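You operate a simulated robot arm through the tools that you are given. There is no shell and no other tool.

You are at the controls of a simulated robot arm. One attempt, no reset.

TASK
Hold the volts of cell No. 95 on the multimeter and light its display.
Fine: cell in the holder, switch on, 20 V range.

Only the result counts: the job must be done as asked and must still hold three seconds after the hand-in. Knocking over, shifting, dropping, spilling or breaking anything else fails it.

THE ROBOT
A 6-joint arm with a two-finger parallel gripper, fixed in place. Base frame: the origin is at the foot of the arm, x ahead of it, y to its left, z up; the work surface is at about z = 720. Readings come in mm, rad, newtons and seconds.
With the tool pointing down near the work surface it reaches from about 260 to 660 mm from the base axis. Its first joint turns from -1.152 to 1.152 rad. Payload 2.9 kg.
The tool frame sits at the grasp point between the pads (the TCP): z along the fingers, y along the line on which they close. The tips reach 30 mm beyond it. Largest opening 110 mm; finger width 20, thickness 10; the body of the gripper, 48 by 112 mm, starts 55 mm behind the TCP.
Orientation is that of the tool frame in the base frame, as [roll, pitch, yaw] about the fixed x, y, z axes, in that order (R = Rz(yaw) Ry(pitch) Rx(roll)). With the fingers straight down and closing along the base's y, the tool's x points along the base's -x, its y along +y and its z along -z.

THE INTERFACE
- The arm moves only by the tool arm_command. Its argument "plan" is a list of rows, each a list of 7 numbers: the shift along the base's x, y, z in mm, then the turn, a rotation vector about the base's x, y, z in rad, then the closure, from 0 (fully open) to 1 (shut). In form: [[x, y, z, wx, wy, wz, grip], ...]. A call has 1 to 20 rows; each row shifts and turns the commanded pose from where the row before left it. Each row takes 0.2 s and may step no farther than 50 mm and 0.15 rad from the row before; otherwise, or with a gripper value out of range, the whole call is refused. Where a pose cannot be reached the arm comes as near as it can. A force on the tool above 40 N (or 10 N above the force at the start of the call, whichever is more), or a blocked arm, ends the call early, and 0.2 s more pass. Each finger travels about 108 mm/s and halts on what it meets, pressing with about 36 N; the grip force reading is that of the motor and also rises with nothing between the fingers. The clock runs only during rows and for 0.2 s after the last one: add rows that do not move to give the fingers time. It gives the time, the measured TCP pose, the force on the tool (base axes), the opening and the grip force at its end, in the units of the frame above (readings bear some noise), with the torque about the TCP (base axes, N m) and any sound that the robot's microphone picked up.
- Cameras (640 x 400 px; columns grow to the right, rows downward): "scene" is fixed at [56.1, 414.5, 1394.4]; the picture's right is [-0.91, -0.41, 0.00], its down [-0.22, 0.49, -0.84] and it looks along [0.35, -0.76, -0.54] (base axes); focal length 363 px, centre (320, 200). "wrist" rides on the gripper at [72, 17, -103] in the tool frame; the picture's right is [-0.23, 0.97, 0.00], its down [-0.76, -0.18, -0.62] and it looks along [-0.61, -0.14, 0.78] (tool axes); focal length 222 px, centre (320, 200). There is no depth. A picture from a camera that has moved, and an enlarged one, comes with that camera's place and axes in the base frame and with its lens. The place of the scene camera against the robot may be out by one fixed shift of up to 12 mm in any direction.
- capture(camera): a new picture of that camera. No time passes.
- close_up(camera, box): a new picture of the part [left, top, right, bottom] of that camera's present view, enlarged. No time passes.
- sign_off(): hands the job in; it is judged then, once.

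Nothing tells you positions but the pictures and the camera data. Unless the task says otherwise, let go and move clear before handing in.

The tools are called after "Emit:" as a command line: name --pt "numbers of a row" for each row, then --argument value for the rest, lists and objects as JSON in quotes. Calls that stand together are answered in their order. arm_command: Moves the arm, as the interface text tells. Its arguments: {"type":"object","properties":{"plan":{"type":"array"}},"required":["plan"]} The other tools are called the same way: capture (camera) takes a picture; close_up (camera, box) takes an enlarged picture of a part of a camera's view; sign_off () hands the job in.

At the start:

```text
time: 0.0
tcp_pos: [342.4, -135.5, 1069.0]
tool_rot: [3.141, -0.002, 3.141]
ft_force: [0.2, 0.8, 0.3]
torque: [-0.03, -0.06, -0.02]
finger_gap: 110.1
grasp_force: 0.1
```

scene: 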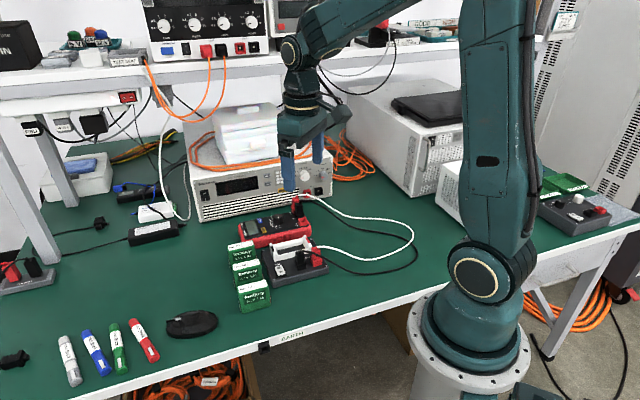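
wrist: 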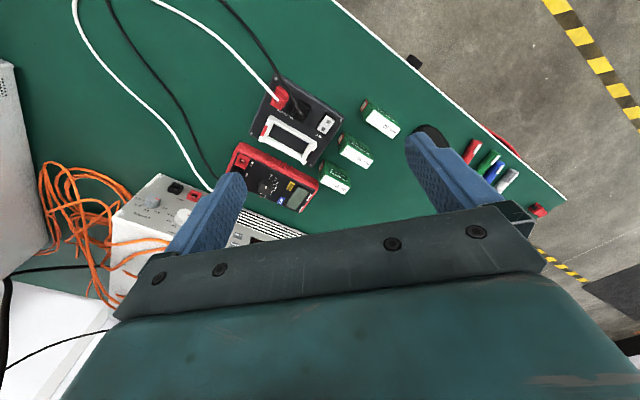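

I see a red multimeter, a cell holder with a switch and three green cells on the bench in front of the arm. I'll look closer at these before moving.

Emit:
close_up --camera "scene" --box '[220, 180, 340, 320]'

Emit:
close_up --camera "wrist" --box '[220, 60, 420, 220]'

Emit:
close_up --camera "scene" --box '[235, 195, 335, 255]'

```text
2.86 times, centred on (280, 250) of scene
camera zoom: at [56.1, 414.5, 1394.4], right [-0.91, -0.41, 0.0], down [-0.22, 0.49, -0.84], along [0.35, -0.76, -0.54], focal length 1037 px, centre (434, 57)
```

zoom: 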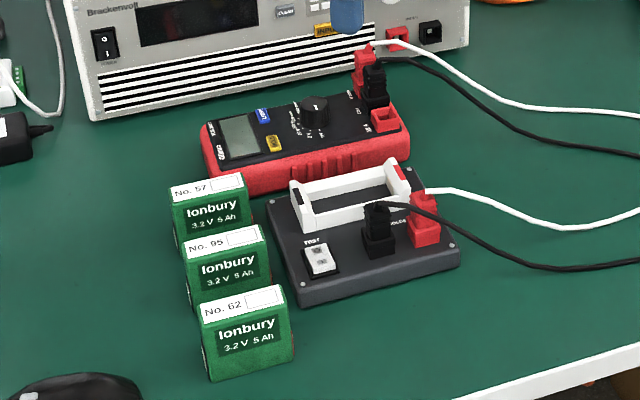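

```text
2.50 times, centred on (320, 140) of wrist
camera zoom: at [271.0, -119.2, 1173.2], right [0.23, 0.97, 0.0], down [0.76, -0.18, 0.62], along [0.61, -0.14, -0.78], focal length 555 px, centre (320, 350)
```

zoom: 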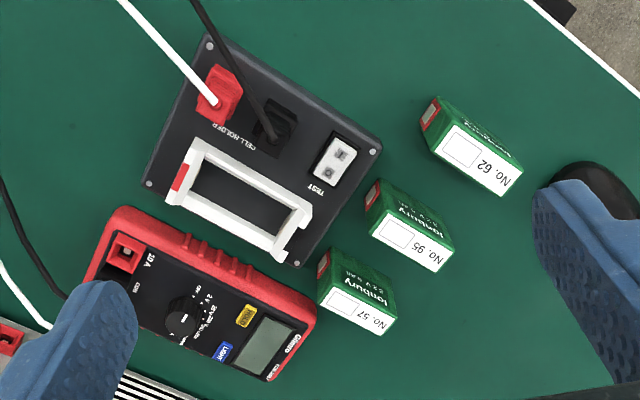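

```text
6.40 times, centred on (285, 225) of scene
camera zoom: at [56.1, 414.5, 1394.4], right [-0.91, -0.41, 0.0], down [-0.22, 0.49, -0.84], along [0.35, -0.76, -0.54], focal length 2323 px, centre (544, 40)
```

zoom: 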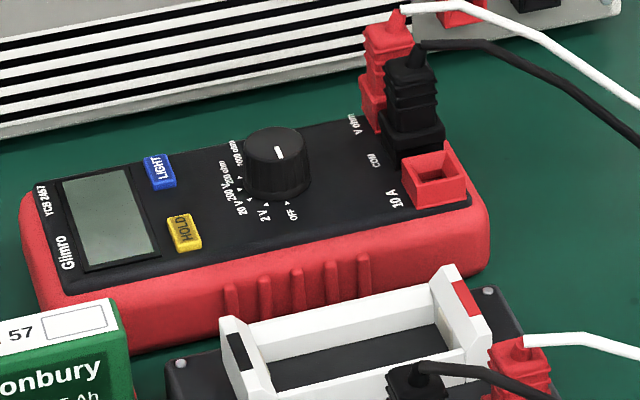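

The bench is turned about 45° to the arm's frame. The cells stand in a row around (440..552, -39..-149) and the holder sits beside them. I'll bring the wrist camera over the cells and holder for a finer look.

Emit:
arm_command --pt "20 10 -30 0 0 0 0" --pt "20 10 -30 0 0 0 0" --pt "20 10 -30 0 0 0 0" --pt "20 10 -20 0 0 0 0" --pt "0 0 0 0 0 0 0"

Emit:
capture --camera "wrist"

Emit:
close_up --camera "scene" --box '[225, 235, 335, 315]'

```text
time: 1.2
tcp_pos: [422.0, -95.4, 958.4]
tool_rot: [-3.14, 0.0, -3.139]
ft_force: [0.2, -0.3, 0.5]
torque: [-0.01, 0.03, 0.04]
finger_gap: 110.0
grasp_force: 0.1
```

```text
taken
camera wrist: at [351.3, -78.3, 1061.9], right [0.23, 0.97, 0.0], down [0.76, -0.18, 0.62], along [0.61, -0.14, -0.78], focal length 222 px, centre (320, 200)
```

wrist: 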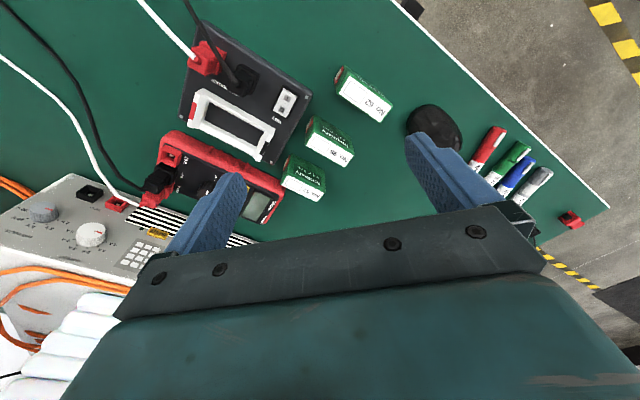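

```text
5.00 times, centred on (280, 275) of scene
camera zoom: at [56.1, 414.5, 1394.4], right [-0.91, -0.41, 0.0], down [-0.22, 0.49, -0.84], along [0.35, -0.76, -0.54], focal length 1815 px, centre (520, -175)
```

zoom: 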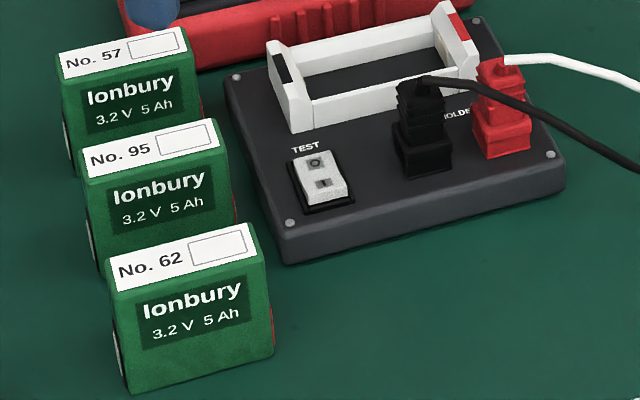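

Emit:
close_up --camera "wrist" --box '[250, 50, 410, 210]'

Emit:
close_up --camera "wrist" --box '[150, 20, 330, 170]'

Emit:
close_up --camera "wrist" --box '[130, 120, 300, 230]'

```text
2.50 times, centred on (330, 130) of wrist
camera zoom: at [351.3, -78.3, 1061.9], right [0.23, 0.97, 0.0], down [0.76, -0.18, 0.62], along [0.61, -0.14, -0.78], focal length 555 px, centre (295, 375)
```

zoom: 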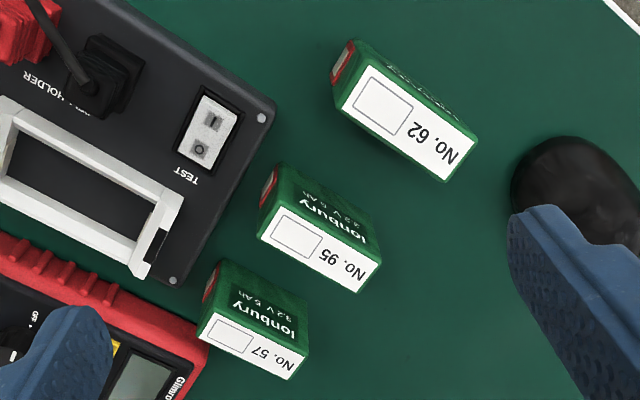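

```text
2.67 times, centred on (240, 95) of wrist
camera zoom: at [351.3, -78.3, 1061.9], right [0.23, 0.97, 0.0], down [0.76, -0.18, 0.62], along [0.61, -0.14, -0.78], focal length 592 px, centre (533, 480)
```

zoom: 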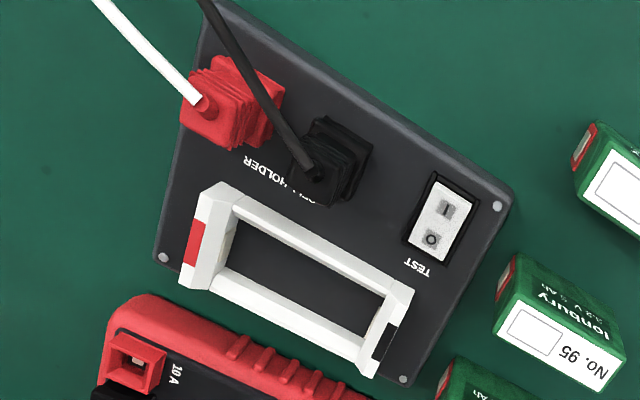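

```text
3.64 times, centred on (215, 175) of wrist
camera zoom: at [351.3, -78.3, 1061.9], right [0.23, 0.97, 0.0], down [0.76, -0.18, 0.62], along [0.61, -0.14, -0.78], focal length 808 px, centre (702, 291)
```

zoom: 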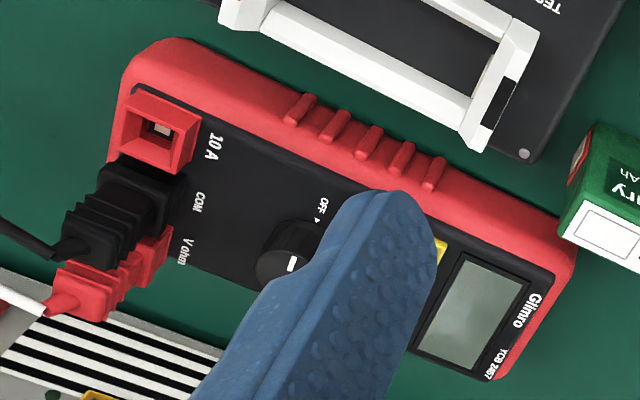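

The cells stand upright with the red (+) end toward the holder, and the holder's red end is on the same side. I'll turn the gripper 45° so it closes across the cell's thickness, and look again from above cell 95.

Emit:
arm_command --pt "11 0 -5 0 0 0.131 0" --pt "11 0 -5 0 0 0.131 0" --pt "11 0 -5 0 0 0.131 0" --pt "11 0 -5 0 0 0.131 0" --pt "11 0 -5 0 0 0.131 0" --pt "11 0 -5 0 0 0.131 0" --pt "0 0 0 0 0 0 0"

Emit:
capture --camera "wrist"

```text
time: 2.8
tcp_pos: [489.0, -96.0, 929.4]
tool_rot: [3.141, 0.0, -2.353]
ft_force: [0.3, 0.1, 0.1]
torque: [-0.02, 0.01, -0.01]
finger_gap: 109.8
grasp_force: 0.1
```

```text
taken
camera wrist: at [426.6, -135.3, 1033.5], right [-0.53, 0.85, 0.0], down [0.66, 0.41, 0.62], along [0.53, 0.33, -0.78], focal length 222 px, centre (320, 200)
```

wrist: 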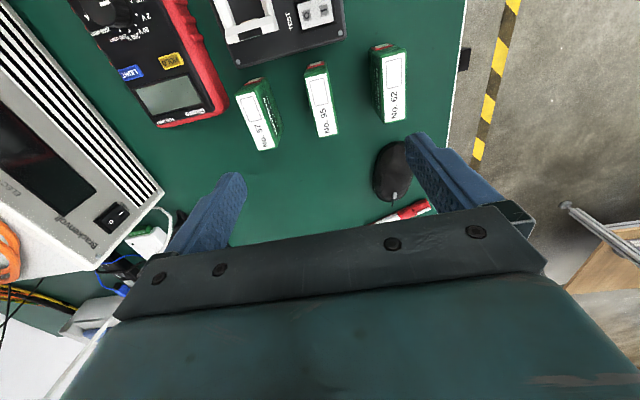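

Emit:
close_up --camera "wrist" --box '[230, 30, 420, 160]'

Emit:
close_up --camera "wrist" --box '[60, 0, 260, 130]'

Emit:
capture --camera "scene"

```text
3.08 times, centred on (325, 95) of wrist
camera zoom: at [426.6, -135.3, 1033.5], right [-0.53, 0.85, 0.0], down [0.66, 0.41, 0.62], along [0.53, 0.33, -0.78], focal length 684 px, centre (305, 523)
```

zoom: 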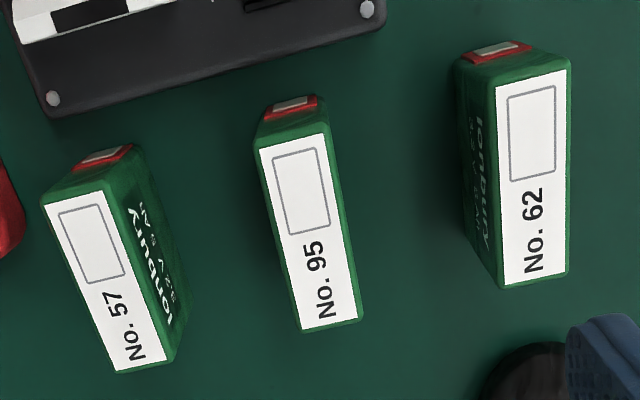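

```text
3.08 times, centred on (160, 65) of wrist
camera zoom: at [426.6, -135.3, 1033.5], right [-0.53, 0.85, 0.0], down [0.66, 0.41, 0.62], along [0.53, 0.33, -0.78], focal length 684 px, centre (812, 615)
```

zoom: 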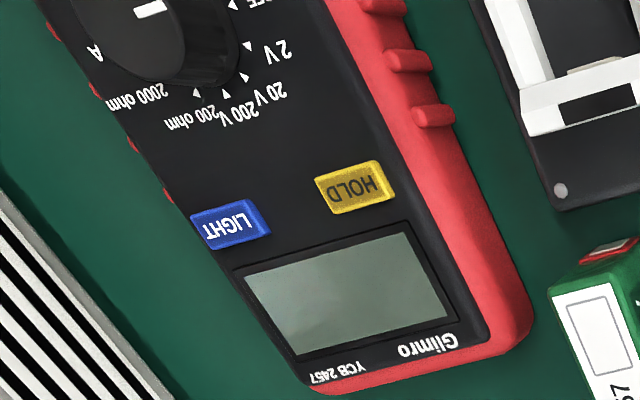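

```text
taken
```

scene: 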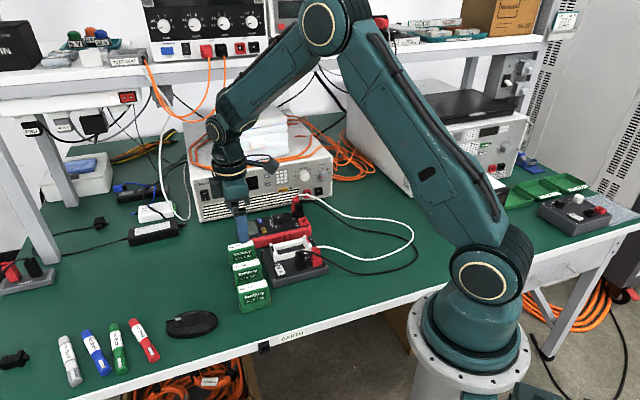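

Cell 95's top centre comes out at about (485, -95, 786), about 63 x 25 mm, lying at 45°. I'll fly over the holder and the meter to measure those before touching anything.

Emit:
arm_command --pt "-12 -30 0 0 0 0 0" --pt "-12 -30 0 0 0 0 0" --pt "-12 -30 0 0 0 0 0" --pt "-12 -30 0 0 0 0 0" --pt "0 0 0 0 0 0 0"

Emit:
capture --camera "wrist"

Emit:
close_up --camera "wrist" --box '[210, 0, 430, 150]'

Emit:
close_up --camera "wrist" --box '[90, 20, 310, 170]'

```text
time: 4.0
tcp_pos: [440.8, -218.8, 930.4]
tool_rot: [-3.141, -0.001, -2.354]
ft_force: [0.2, 0.2, 0.2]
torque: [0.03, -0.01, 0.02]
finger_gap: 110.0
grasp_force: 0.1
```

```text
taken
camera wrist: at [378.3, -257.6, 1033.6], right [-0.53, 0.85, 0.0], down [0.66, 0.41, 0.62], along [0.53, 0.33, -0.78], focal length 222 px, centre (320, 200)
```

wrist: 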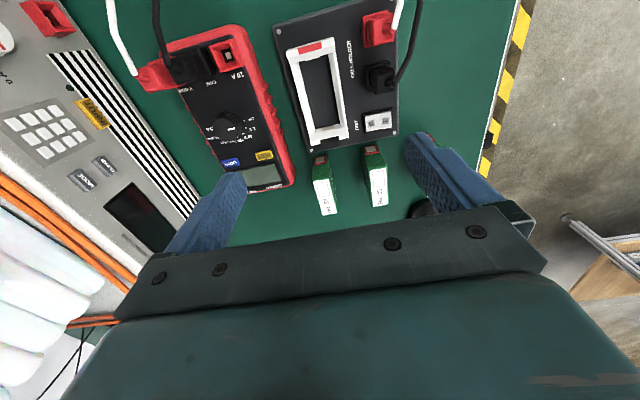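

```text
2.67 times, centred on (320, 75) of wrist
camera zoom: at [378.3, -257.6, 1033.6], right [-0.53, 0.85, 0.0], down [0.66, 0.41, 0.62], along [0.53, 0.33, -0.78], focal length 592 px, centre (320, 533)
```

zoom: 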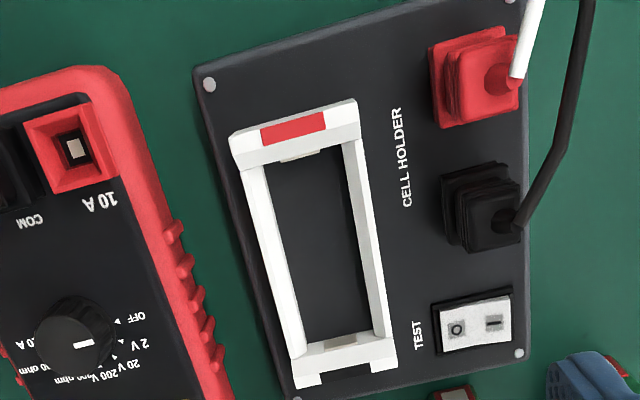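

```text
2.67 times, centred on (200, 95) of wrist
camera zoom: at [378.3, -257.6, 1033.6], right [-0.53, 0.85, 0.0], down [0.66, 0.41, 0.62], along [0.53, 0.33, -0.78], focal length 592 px, centre (640, 480)
```

zoom: 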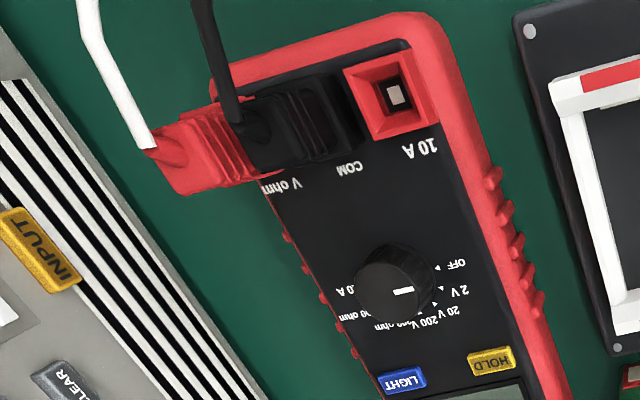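

The knob's mark seems to point at OFF now, and the holder's red end is toward the plugs. I'll zoom in more on the cradle, knob, buttons and switch for measurement.

Emit:
close_up --camera "wrist" --box '[280, 20, 380, 85]'

Emit:
close_up --camera "wrist" --box '[300, 90, 400, 155]'

Emit:
close_up --camera "wrist" --box '[200, 90, 290, 170]'

Emit:
close_up --camera "scene" --box '[255, 210, 305, 240]'

Emit:
close_up --camera "scene" --box '[262, 228, 332, 285]'

```text
6.15 times, centred on (330, 52) of wrist
camera zoom: at [378.3, -257.6, 1033.6], right [-0.53, 0.85, 0.0], down [0.66, 0.41, 0.62], along [0.53, 0.33, -0.78], focal length 1367 px, centre (258, 1108)
```

zoom: 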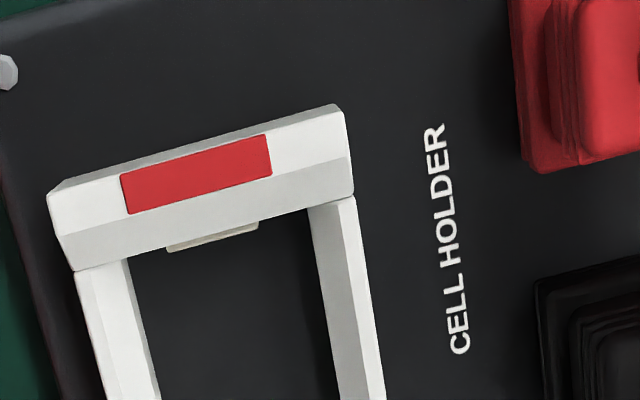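

```text
6.15 times, centred on (350, 122) of wrist
camera zoom: at [378.3, -257.6, 1033.6], right [-0.53, 0.85, 0.0], down [0.66, 0.41, 0.62], along [0.53, 0.33, -0.78], focal length 1367 px, centre (135, 677)
```

zoom: 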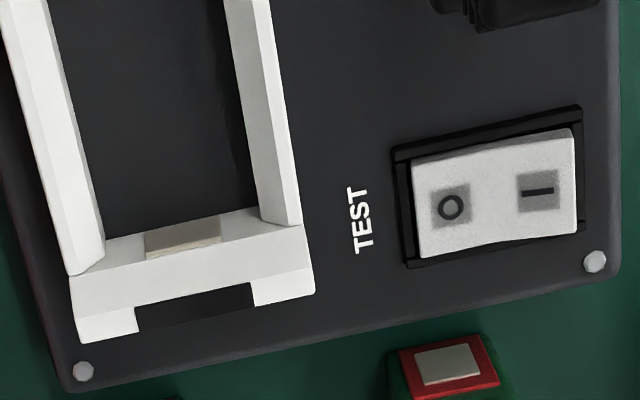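

```text
5.00 times, centred on (245, 130) of wrist
camera zoom: at [378.3, -257.6, 1033.6], right [-0.53, 0.85, 0.0], down [0.66, 0.41, 0.62], along [0.53, 0.33, -0.78], focal length 1111 px, centre (695, 550)
```

zoom: 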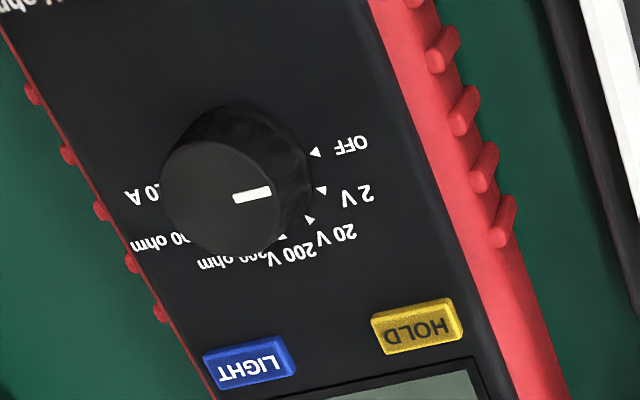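

```text
12.80 times, centred on (280, 225) of scene
camera zoom: at [56.1, 414.5, 1394.4], right [-0.91, -0.41, 0.0], down [-0.22, 0.49, -0.84], along [0.35, -0.76, -0.54], focal length 4647 px, centre (832, -120)
```

zoom: 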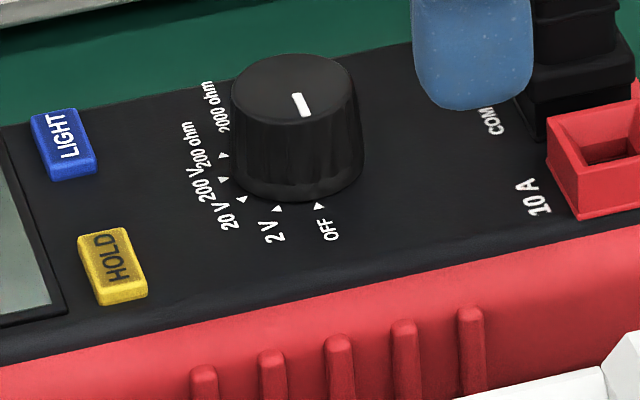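

```text
7.02 times, centred on (297, 256) of scene
camera zoom: at [56.1, 414.5, 1394.4], right [-0.91, -0.41, 0.0], down [-0.22, 0.49, -0.84], along [0.35, -0.76, -0.54], focal length 2548 px, centre (481, -196)
```

zoom: 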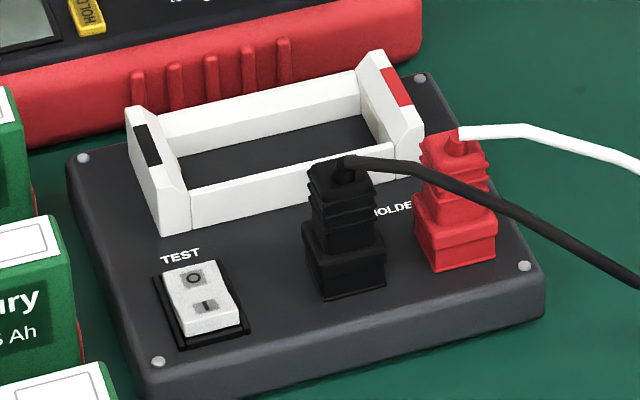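

The cradle centre works out near (434, -222), with the plate top at about 746 and the end walls at about 769. I'll do a short idle to check that the arm has settled and how the pose readings scatter.

Emit:
arm_command --pt "0 0 0 0 0 0 0" --pt "0 0 0 0 0 0 0.45" --pt "0 0 0 0 0 0 0.45"

```text
time: 4.8
tcp_pos: [440.7, -218.9, 929.5]
tool_rot: [3.141, -0.001, -2.355]
ft_force: [0.6, 0.0, 0.2]
torque: [-0.01, 0.0, -0.01]
finger_gap: 60.6
grasp_force: 0.0
```

The arm sits steady a few mm off the commanded sum, so I'll steer by the measured readings. Next I'll move above cell 95 with the fingers pre-closed to 60 mm so they fit between the neighbouring cells.

Emit:
arm_command --pt "11 30 0 0 0 0 0.45" --pt "11 31 0 0 0 0 0.45" --pt "11 31 -20 0 0 0 0.45" --pt "11 31 -20 0 0 0 0.45" --pt "0 0 -20 0 0 0 0.45" --pt "0 0 0 0 0 0 0.45" --pt "0 0 0 0 0 0 0.45"

Emit:
capture --camera "wrist"

```text
time: 6.4
tcp_pos: [484.1, -93.6, 868.2]
tool_rot: [-3.141, 0.0, -2.356]
ft_force: [0.3, 0.0, -0.1]
torque: [0.0, 0.01, -0.01]
finger_gap: 60.4
grasp_force: 0.1
```

```text
taken
camera wrist: at [422.7, -132.0, 971.2], right [-0.53, 0.85, 0.0], down [0.66, 0.41, 0.62], along [0.53, 0.33, -0.78], focal length 222 px, centre (320, 200)
```

wrist: 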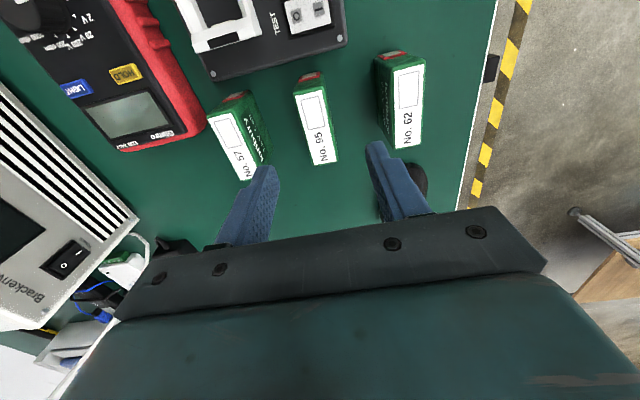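

I'm hovering over cell 95. I'll zoom in to refine its centre before descending.

Emit:
close_up --camera "wrist" --box '[270, 60, 370, 180]'

Emit:
close_up --camera "wrist" --box '[200, 40, 440, 230]'

```text
3.33 times, centred on (320, 120) of wrist
camera zoom: at [422.7, -132.0, 971.2], right [-0.53, 0.85, 0.0], down [0.66, 0.41, 0.62], along [0.53, 0.33, -0.78], focal length 740 px, centre (320, 467)
```

zoom: 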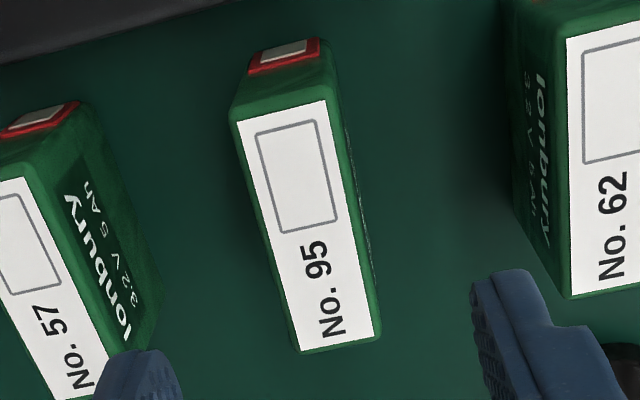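

```text
2.11 times, centred on (320, 135) of wrist
camera zoom: at [422.7, -132.0, 971.2], right [-0.53, 0.85, 0.0], down [0.66, 0.41, 0.62], along [0.53, 0.33, -0.78], focal length 468 px, centre (320, 337)
```

zoom: 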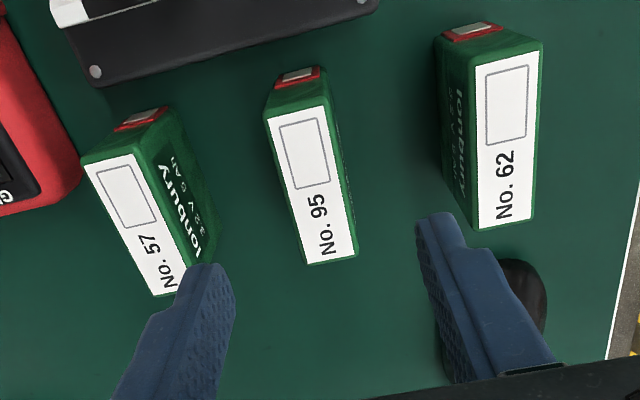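

Cell 95's centre is about 2.5 mm toward -y from the tool axis. I'll correct that and descend so the fingers straddle it.

Emit:
arm_command --pt "-0.2 -2.5 -20 0 0 0 0.45" --pt "0 0 -24 0 0 0 0.45" --pt "0 0 -24 0 0 0 0.45" --pt "0 0 -22 0 0 0 0.45" --pt "0 0 0 0 0 0 0.45"

Emit:
close_up --camera "wrist" --box '[200, 40, 440, 230]'

Emit:
close_up --camera "scene" --box '[210, 200, 330, 320]'

```text
time: 7.6
tcp_pos: [484.6, -94.8, 778.6]
tool_rot: [3.14, 0.0, -2.354]
ft_force: [-0.6, -0.3, -0.6]
torque: [0.01, 0.01, -0.01]
finger_gap: 60.5
grasp_force: 0.1
```

```text
2.11 times, centred on (320, 135) of wrist
camera zoom: at [422.5, -134.0, 881.8], right [-0.53, 0.85, 0.0], down [0.66, 0.41, 0.62], along [0.53, 0.33, -0.78], focal length 468 px, centre (320, 337)
```

zoom: 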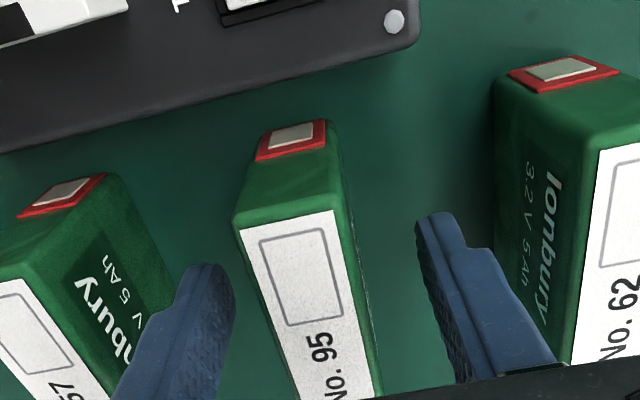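

```text
3.33 times, centred on (270, 260) of scene
camera zoom: at [56.1, 414.5, 1394.4], right [-0.91, -0.41, 0.0], down [-0.22, 0.49, -0.84], along [0.35, -0.76, -0.54], focal length 1210 px, centre (487, 0)
```

zoom: 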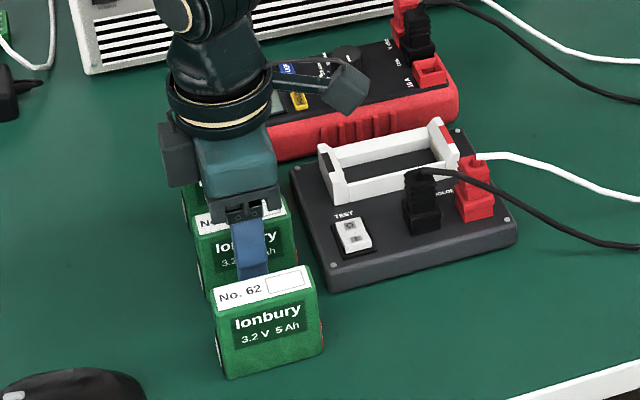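

The fingers straddle cell 95 with clearance to its neighbours, so I'll close on it now.

Emit:
arm_command --pt "0 0 0 0 0 0 0.7" --pt "0 0 0 0 0 0 1" --pt "0 0 0 0 0 0 1" --pt "0 0 0 0 0 0 1"

Emit:
close_up --camera "wrist" --box '[200, 40, 440, 230]'

```text
time: 8.6
tcp_pos: [485.3, -94.9, 778.0]
tool_rot: [3.14, -0.001, -2.353]
ft_force: [1.0, -0.7, 1.0]
torque: [0.0, -0.05, 0.02]
finger_gap: 25.7
grasp_force: 36.2
```

```text
2.11 times, centred on (320, 135) of wrist
camera zoom: at [422.4, -133.9, 882.0], right [-0.53, 0.85, 0.0], down [0.66, 0.41, 0.62], along [0.53, 0.33, -0.78], focal length 468 px, centre (320, 337)
```

zoom: 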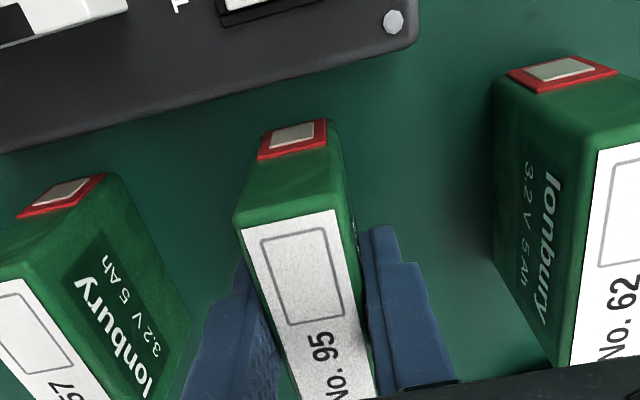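

Cell 95 is gripped (gap 25.7 mm, full force). I'll lift it straight up, then carry it over the cradle.

Emit:
arm_command --pt "0 0 10 0 0 0 1" --pt "0 0 20 0 0 0 1" --pt "0 0 30 0 0 0 1" --pt "0 0 30 0 0 0 1" --pt "0 0 20 0 0 0 1" --pt "-6 -15 0 0 0 0 1" --pt "-11 -28 0 0 0 0 1" --pt "-12 -28 0 0 0 0 1" --pt "-12 -28 0 0 0 0 1" --pt "-7 -20 0 0 0 0 1" --pt "-3 -7 0 0 0 0 1" --pt "0 0 0 0 0 0 1" --pt "0 0 0 0 0 0 1"

Emit:
capture --camera "wrist"

Emit:
close_up --camera "wrist" --box '[220, 0, 440, 200]'

Emit:
close_up --camera "scene" --box '[210, 180, 350, 320]'

```text
time: 11.4
tcp_pos: [432.9, -222.1, 889.4]
tool_rot: [-3.141, 0.0, -2.354]
ft_force: [-0.7, 1.0, -2.5]
torque: [0.01, 0.0, 0.0]
finger_gap: 25.7
grasp_force: 35.5
```

```text
taken
camera wrist: at [370.4, -261.0, 993.1], right [-0.53, 0.85, 0.0], down [0.66, 0.41, 0.62], along [0.53, 0.33, -0.78], focal length 222 px, centre (320, 200)
```

wrist: 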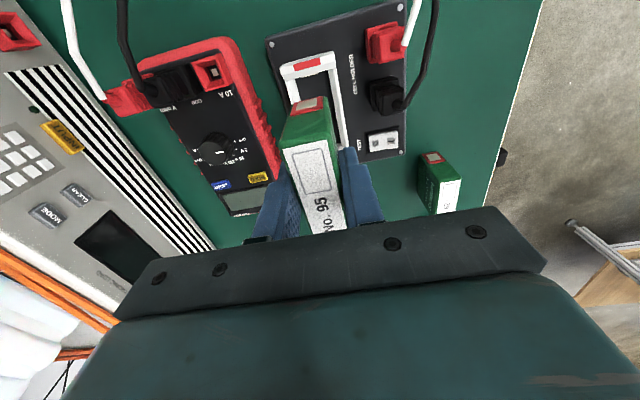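

```text
2.00 times, centred on (330, 100) of wrist
camera zoom: at [370.4, -261.0, 993.1], right [-0.53, 0.85, 0.0], down [0.66, 0.41, 0.62], along [0.53, 0.33, -0.78], focal length 444 px, centre (300, 400)
```

zoom: 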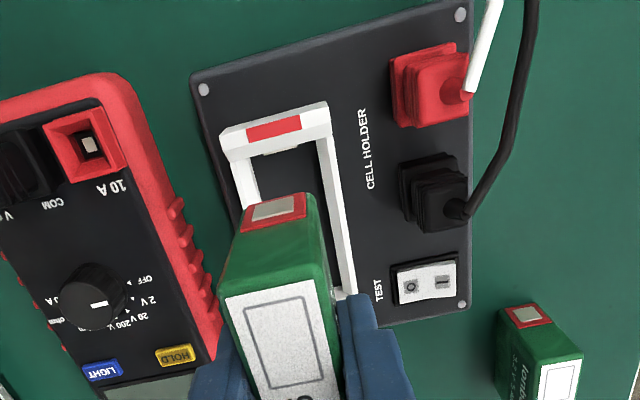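

```text
2.86 times, centred on (280, 250) of scene
camera zoom: at [56.1, 414.5, 1394.4], right [-0.91, -0.41, 0.0], down [-0.22, 0.49, -0.84], along [0.35, -0.76, -0.54], focal length 1037 px, centre (434, 57)
```

zoom: 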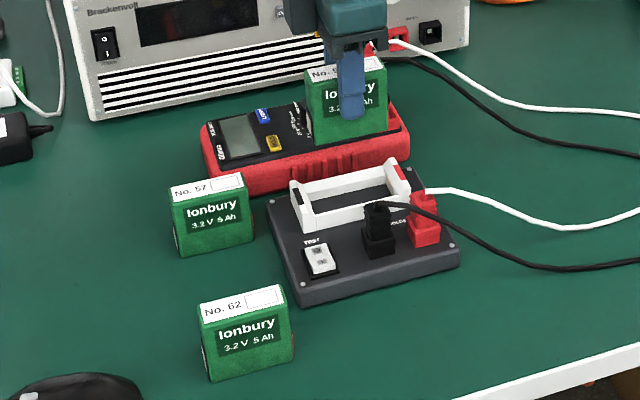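

The cell sits centred in the fingers, and the cradle centre is about (1, 1) mm from my current spot. I'll correct that and come down to just above the end walls for a check.

Emit:
arm_command --pt "1.1 0.8 -15 0 0 0 1" --pt "0 0 -20 0 0 0 1" --pt "0 0 -12 0 0 0 1" --pt "0 0 0 0 0 0 1" --pt "0 0 0 0 0 0 1"

Emit:
close_up --camera "wrist" --box '[220, 0, 440, 200]'

Emit:
close_up --camera "scene" --box '[262, 200, 342, 280]'

```text
time: 12.6
tcp_pos: [434.9, -221.3, 842.6]
tool_rot: [3.141, 0.003, -2.355]
ft_force: [0.0, 0.9, -2.7]
torque: [-0.01, 0.0, -0.02]
finger_gap: 25.6
grasp_force: 36.6
```

```text
2.00 times, centred on (330, 100) of wrist
camera zoom: at [372.1, -260.8, 945.8], right [-0.53, 0.85, 0.0], down [0.66, 0.41, 0.62], along [0.53, 0.33, -0.78], focal length 444 px, centre (300, 400)
```

zoom: 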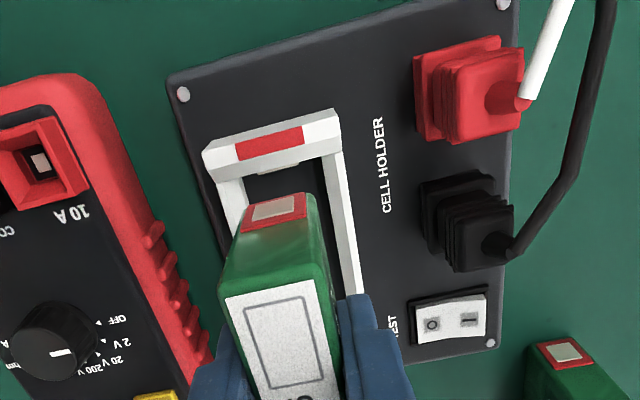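

```text
5.00 times, centred on (302, 240) of scene
camera zoom: at [56.1, 414.5, 1394.4], right [-0.91, -0.41, 0.0], down [-0.22, 0.49, -0.84], along [0.35, -0.76, -0.54], focal length 1815 px, centre (410, 0)
```

zoom: 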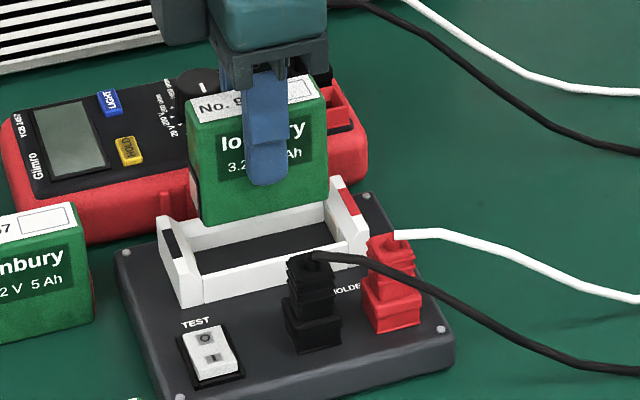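

The cell is lined up over the cradle with around 3 mm of play each side. I'll lower it slowly into the cradle in small steps.

Emit:
arm_command --pt "-0.4 0.4 -8 0 0 0 1" --pt "0 0 -8 0 0 0 1" --pt "0 0 -8 0 0 0 1" --pt "0 0 -6 0 0 0 1" --pt "0 0 -4 0 0 0 1" --pt "0 0 0 0 0 0 1"

Emit:
close_up --camera "wrist" --box '[220, 0, 440, 200]'

Emit:
close_up --camera "scene" --box '[262, 200, 342, 280]'

```text
time: 14.0
tcp_pos: [434.7, -220.4, 809.1]
tool_rot: [-3.14, 0.0, -2.354]
ft_force: [0.0, -0.4, -2.3]
torque: [0.01, -0.02, 0.03]
finger_gap: 25.8
grasp_force: 36.3
```

```text
2.00 times, centred on (330, 100) of wrist
camera zoom: at [372.3, -259.5, 912.1], right [-0.53, 0.85, 0.0], down [0.66, 0.41, 0.62], along [0.53, 0.33, -0.78], focal length 444 px, centre (300, 400)
```

zoom: 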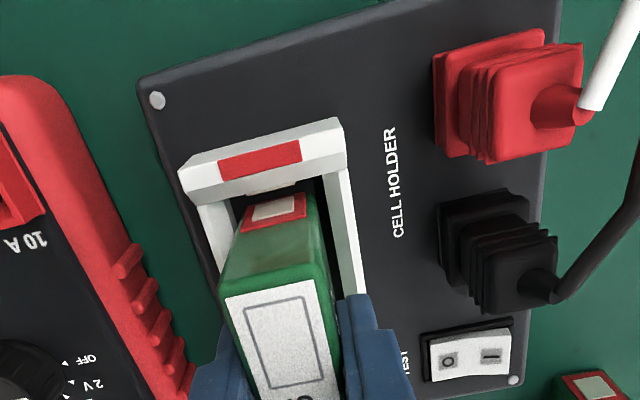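

```text
5.00 times, centred on (302, 240) of scene
camera zoom: at [56.1, 414.5, 1394.4], right [-0.91, -0.41, 0.0], down [-0.22, 0.49, -0.84], along [0.35, -0.76, -0.54], focal length 1815 px, centre (410, 0)
```

zoom: 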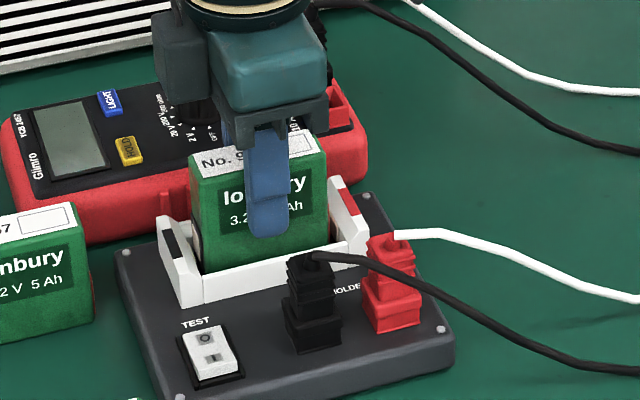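

The cell is between the walls, a few mm above the plate. I'll nudge it 0.8 mm toward the red end and lower it until it seats.

Emit:
arm_command --pt "-0.5 -0.6 -1 0 0 0 1" --pt "0 0 -1.5 0 0 0 1" --pt "0 0 -1 0 0 0 1" --pt "0 0 0 0 0 0 1"

```text
time: 15.0
tcp_pos: [433.1, -220.4, 805.6]
tool_rot: [-3.141, -0.001, -2.355]
ft_force: [0.0, 0.1, -2.0]
torque: [-0.01, -0.01, 0.0]
finger_gap: 25.9
grasp_force: 35.7
```

Emit:
arm_command --pt "0 0 -0.7 0 0 0 1" --pt "0 0 -0.7 0 0 0 1" --pt "0 0 0 0 0 0 1"

Emit:
close_up --camera "scene" --box '[272, 220, 332, 270]'

Emit:
close_up --camera "wrist" --box '[280, 40, 380, 120]'

```text
time: 15.8
tcp_pos: [433.8, -221.2, 804.1]
tool_rot: [-3.141, 0.0, -2.355]
ft_force: [-4.5, 3.5, 13.1]
torque: [0.07, 0.3, -0.02]
finger_gap: 25.7
grasp_force: 35.9
```

```text
8.00 times, centred on (302, 245) of scene
camera zoom: at [55.8, 414.7, 1394.4], right [-0.91, -0.41, 0.0], down [-0.22, 0.49, -0.84], along [0.35, -0.76, -0.54], focal length 2904 px, centre (464, -160)
```

zoom: 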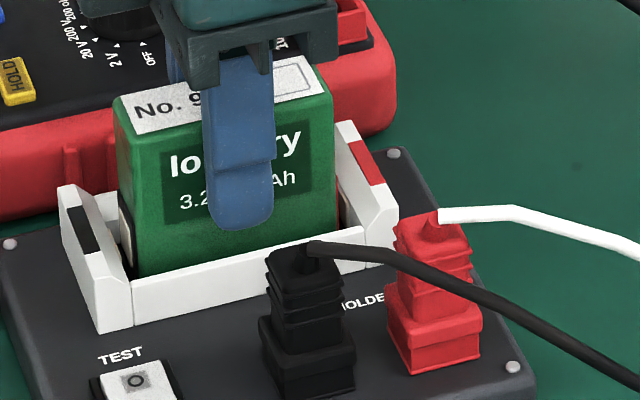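

```text
5.00 times, centred on (330, 80) of wrist
camera zoom: at [371.5, -260.3, 908.0], right [-0.53, 0.85, 0.0], down [0.66, 0.41, 0.62], along [0.53, 0.33, -0.78], focal length 1111 px, centre (270, 800)
```

zoom: 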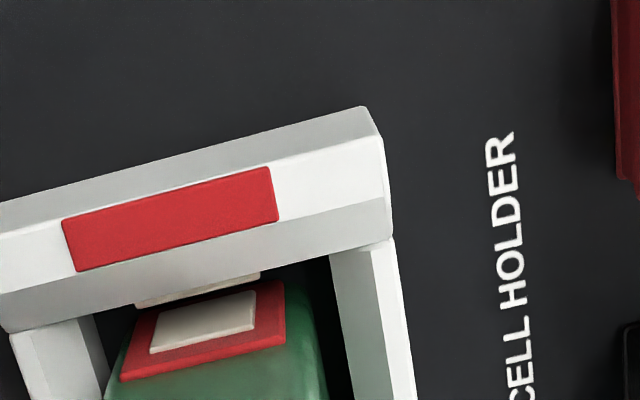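

The cell has seated on the plate (contact force 13 N up at the expected height). I'll relieve the push slightly and open the fingers.

Emit:
arm_command --pt "0 0 0.6 0 0 0 1" --pt "0 0 0 0 0 0 0.7" --pt "0 0 0 0 0 0 0.6" --pt "0 0 0 0 0 0 0.6"

Emit:
close_up --camera "scene" --box '[272, 220, 332, 270]'

Emit:
close_up --camera "wrist" --box '[220, 0, 440, 200]'

```text
time: 16.8
tcp_pos: [434.6, -220.8, 803.8]
tool_rot: [3.141, 0.0, -2.355]
ft_force: [-0.1, -0.9, 0.2]
torque: [-0.02, 0.0, 0.01]
finger_gap: 44.1
grasp_force: 0.1
```

```text
8.00 times, centred on (302, 245) of scene
camera zoom: at [56.1, 414.5, 1394.4], right [-0.91, -0.41, 0.0], down [-0.22, 0.49, -0.84], along [0.35, -0.76, -0.54], focal length 2904 px, centre (464, -160)
```

zoom: 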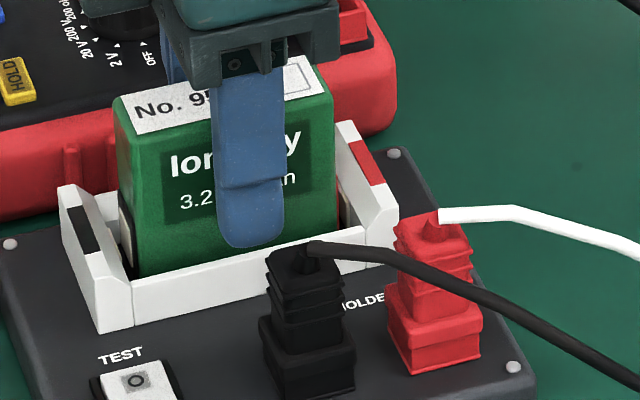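

```text
2.00 times, centred on (330, 100) of wrist
camera zoom: at [371.1, -260.6, 908.0], right [-0.53, 0.85, 0.0], down [0.66, 0.41, 0.62], along [0.53, 0.33, -0.78], focal length 444 px, centre (300, 400)
```

zoom: 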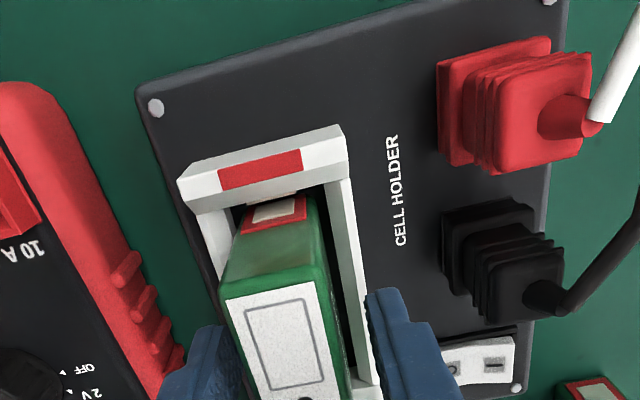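

The cell stays in the cradle and the fingers are free. I'll back straight up and look at the cell, switch and meter from above.

Emit:
arm_command --pt "0 0 10 0 0 0 0.6" --pt "0 0 25 0 0 0 0.6" --pt "0 0 30 0 0 0 0.6" --pt "0 0 30 0 0 0 0.6" --pt "0 0 0 0 0 0 0.6" --pt "0 0 0 0 0 0 0.6"

Emit:
capture --camera "wrist"

Emit:
close_up --camera "scene" --box '[262, 215, 332, 285]'

Emit:
close_up --camera "wrist" --box '[340, 90, 430, 170]'

```text
time: 18.2
tcp_pos: [432.4, -220.7, 899.3]
tool_rot: [-3.141, 0.0, -2.355]
ft_force: [0.8, 0.3, 1.1]
torque: [0.02, -0.02, 0.01]
finger_gap: 44.0
grasp_force: 0.1
```

```text
taken
camera wrist: at [370.1, -260.0, 1002.8], right [-0.53, 0.85, 0.0], down [0.66, 0.41, 0.62], along [0.53, 0.33, -0.78], focal length 222 px, centre (320, 200)
```

wrist: 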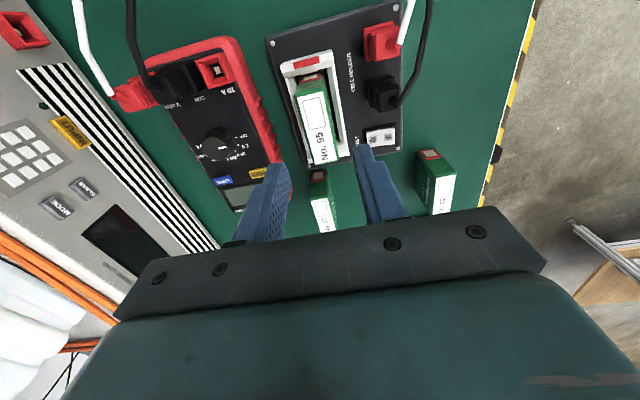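

```text
5.71 times, centred on (297, 250) of scene
camera zoom: at [56.1, 414.5, 1394.4], right [-0.91, -0.41, 0.0], down [-0.22, 0.49, -0.84], along [0.35, -0.76, -0.54], focal length 2074 px, centre (451, -86)
```

zoom: 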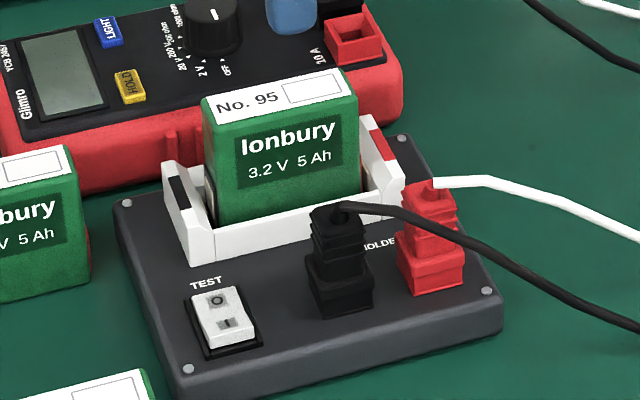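

```text
5.00 times, centred on (385, 130) of wrist
camera zoom: at [370.1, -260.0, 1002.8], right [-0.53, 0.85, 0.0], down [0.66, 0.41, 0.62], along [0.53, 0.33, -0.78], focal length 1111 px, centre (-5, 550)
```

zoom: 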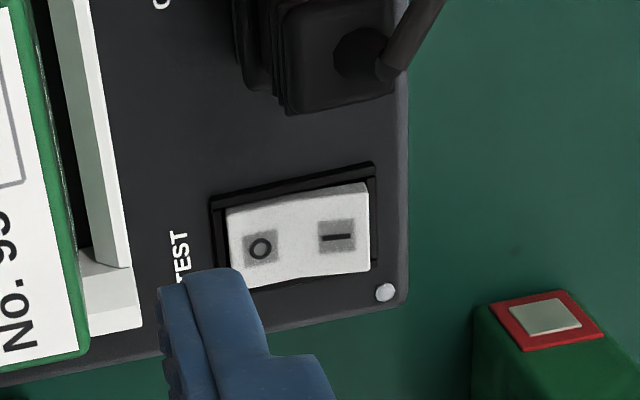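

Cell 95 stands in the cradle with its red end at the red contact. Next I'll press the "I" side of the TEST rocker with one finger, keeping the other finger out past the holder's edge.

Emit:
arm_command --pt "-10.7 33 0 0 0 0 0.727" --pt "-10.7 33 0 0 0 0 0.727" --pt "-10.7 33 0 0 0 0 0.727" --pt "0 0 -20 0 0 0 0.727" --pt "0 0 -25 0 0 0 0.727" --pt "0 0 -10 0 0 0 0.727" --pt "0 0 0 0 0 0 0.727" --pt "0 0 0 0 0 0 0.727"

Emit:
capture --camera "wrist"

Emit:
close_up --camera "scene" --box '[240, 215, 340, 315]'

```text
time: 20.0
tcp_pos: [399.9, -121.1, 842.6]
tool_rot: [-3.141, 0.001, -2.354]
ft_force: [0.0, 0.1, -0.6]
torque: [-0.02, -0.03, 0.01]
finger_gap: 30.0
grasp_force: 0.1
```

```text
taken
camera wrist: at [337.4, -160.8, 946.6], right [-0.53, 0.85, 0.0], down [0.66, 0.41, 0.62], along [0.53, 0.33, -0.78], focal length 222 px, centre (320, 200)
```

wrist: 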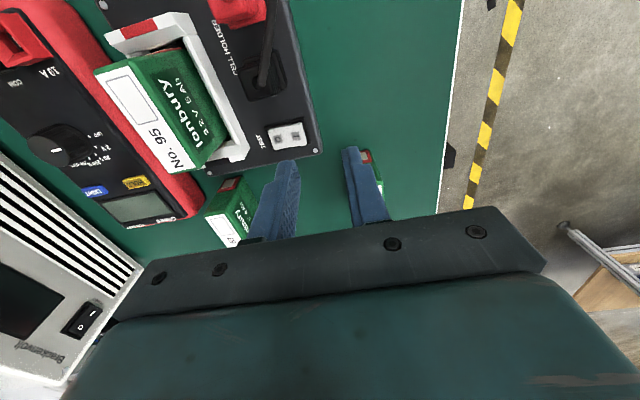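

```text
4.00 times, centred on (290, 265) of scene
camera zoom: at [56.1, 414.5, 1394.4], right [-0.91, -0.41, 0.0], down [-0.22, 0.49, -0.84], along [0.35, -0.76, -0.54], focal length 1452 px, centre (440, -60)
```

zoom: 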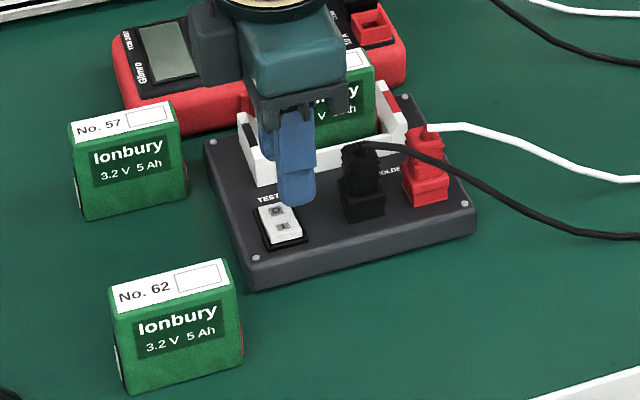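

The tool is lined up so the inner finger is over "I". I'll descend near the rocker, then press in small steps.

Emit:
arm_command --pt "0.4 0 -20 0 0 0 0.727" --pt "0 0 -18 0 0 0 0.727" --pt "0 0 -10 0 0 0 0.727" --pt "0 0 0 0 0 0 0.727"

Emit:
close_up --camera "wrist" --box '[220, 60, 400, 220]'

Emit:
close_up --camera "scene" --box '[260, 230, 330, 290]'

```text
time: 21.0
tcp_pos: [402.3, -122.2, 796.3]
tool_rot: [3.141, 0.001, -2.353]
ft_force: [0.9, 0.0, -0.6]
torque: [-0.02, -0.03, 0.02]
finger_gap: 30.0
grasp_force: 0.1
```

```text
2.50 times, centred on (310, 140) of wrist
camera zoom: at [338.9, -161.5, 899.7], right [-0.53, 0.85, 0.0], down [0.66, 0.41, 0.62], along [0.53, 0.33, -0.78], focal length 555 px, centre (345, 350)
```

zoom: 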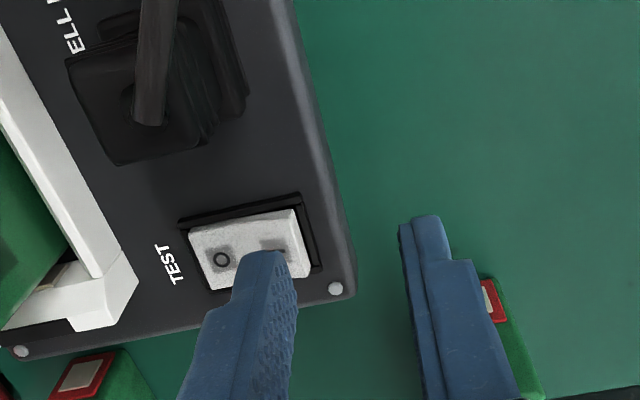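

```text
6.67 times, centred on (295, 260) of scene
camera zoom: at [56.1, 414.5, 1394.4], right [-0.91, -0.41, 0.0], down [-0.22, 0.49, -0.84], along [0.35, -0.76, -0.54], focal length 2420 px, centre (487, -200)
```

zoom: 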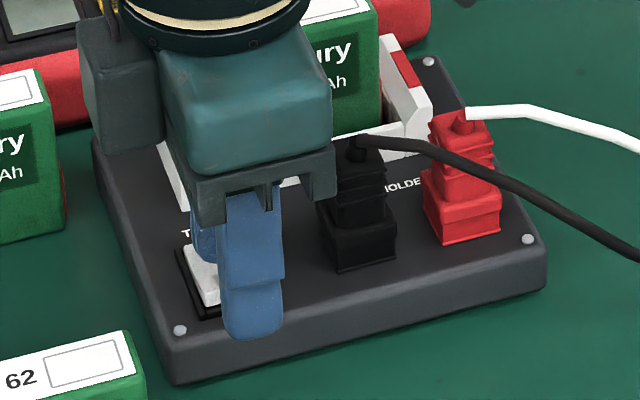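

The inner finger is right over "I" and the outer finger is clear of the holder. I'll press down in small steps and listen for the click.

Emit:
arm_command --pt "-0.5 0.5 -4 0 0 0 0.727" --pt "0 0 -3 0 0 0 0.727" --pt "0 0 -1 0 0 0 0.727" --pt "0 0 -1 0 0 0 0.727" --pt "0 0 -1 0 0 0 0.727"

```text
time: 22.2
tcp_pos: [402.5, -122.1, 784.7]
tool_rot: [-3.141, -0.001, -2.354]
ft_force: [1.1, 0.2, -0.4]
torque: [-0.01, -0.04, 0.0]
finger_gap: 29.8
grasp_force: 0.0
```

Emit:
arm_command --pt "0 0 -1 0 0 0 0.727" --pt "0 0 -1 0 0 0 0.727"

Emit:
close_up --camera "wrist" --box '[260, 110, 360, 190]'

```text
time: 22.8
tcp_pos: [401.1, -120.2, 784.2]
tool_rot: [-3.141, -0.002, -2.355]
ft_force: [-0.5, 0.6, 1.2]
torque: [-0.01, 0.03, 0.02]
finger_gap: 30.0
grasp_force: 0.0
```

```text
5.00 times, centred on (310, 150) of wrist
camera zoom: at [339.4, -160.9, 887.7], right [-0.53, 0.85, 0.0], down [0.66, 0.41, 0.62], along [0.53, 0.33, -0.78], focal length 1111 px, centre (370, 450)
```

zoom: 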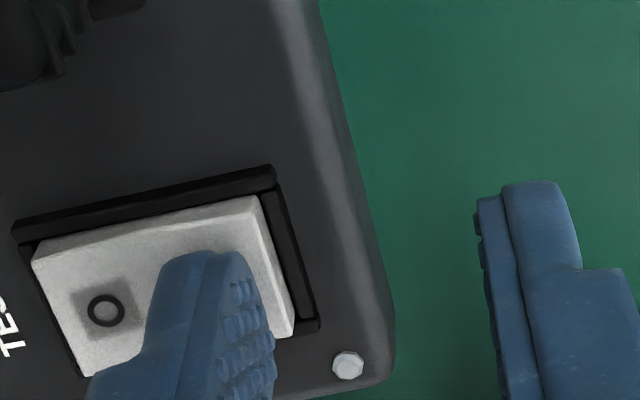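

Emit:
arm_command --pt "0 0 -1 0 0 0 0.727" --pt "0 0 -1 0 0 0 0.727"

```text
time: 23.4
tcp_pos: [402.1, -121.9, 783.0]
tool_rot: [-3.136, 0.002, -2.355]
ft_force: [-3.5, 0.3, 24.7]
torque: [-0.4, -0.26, -0.1]
finger_gap: 28.3
grasp_force: 0.1
```

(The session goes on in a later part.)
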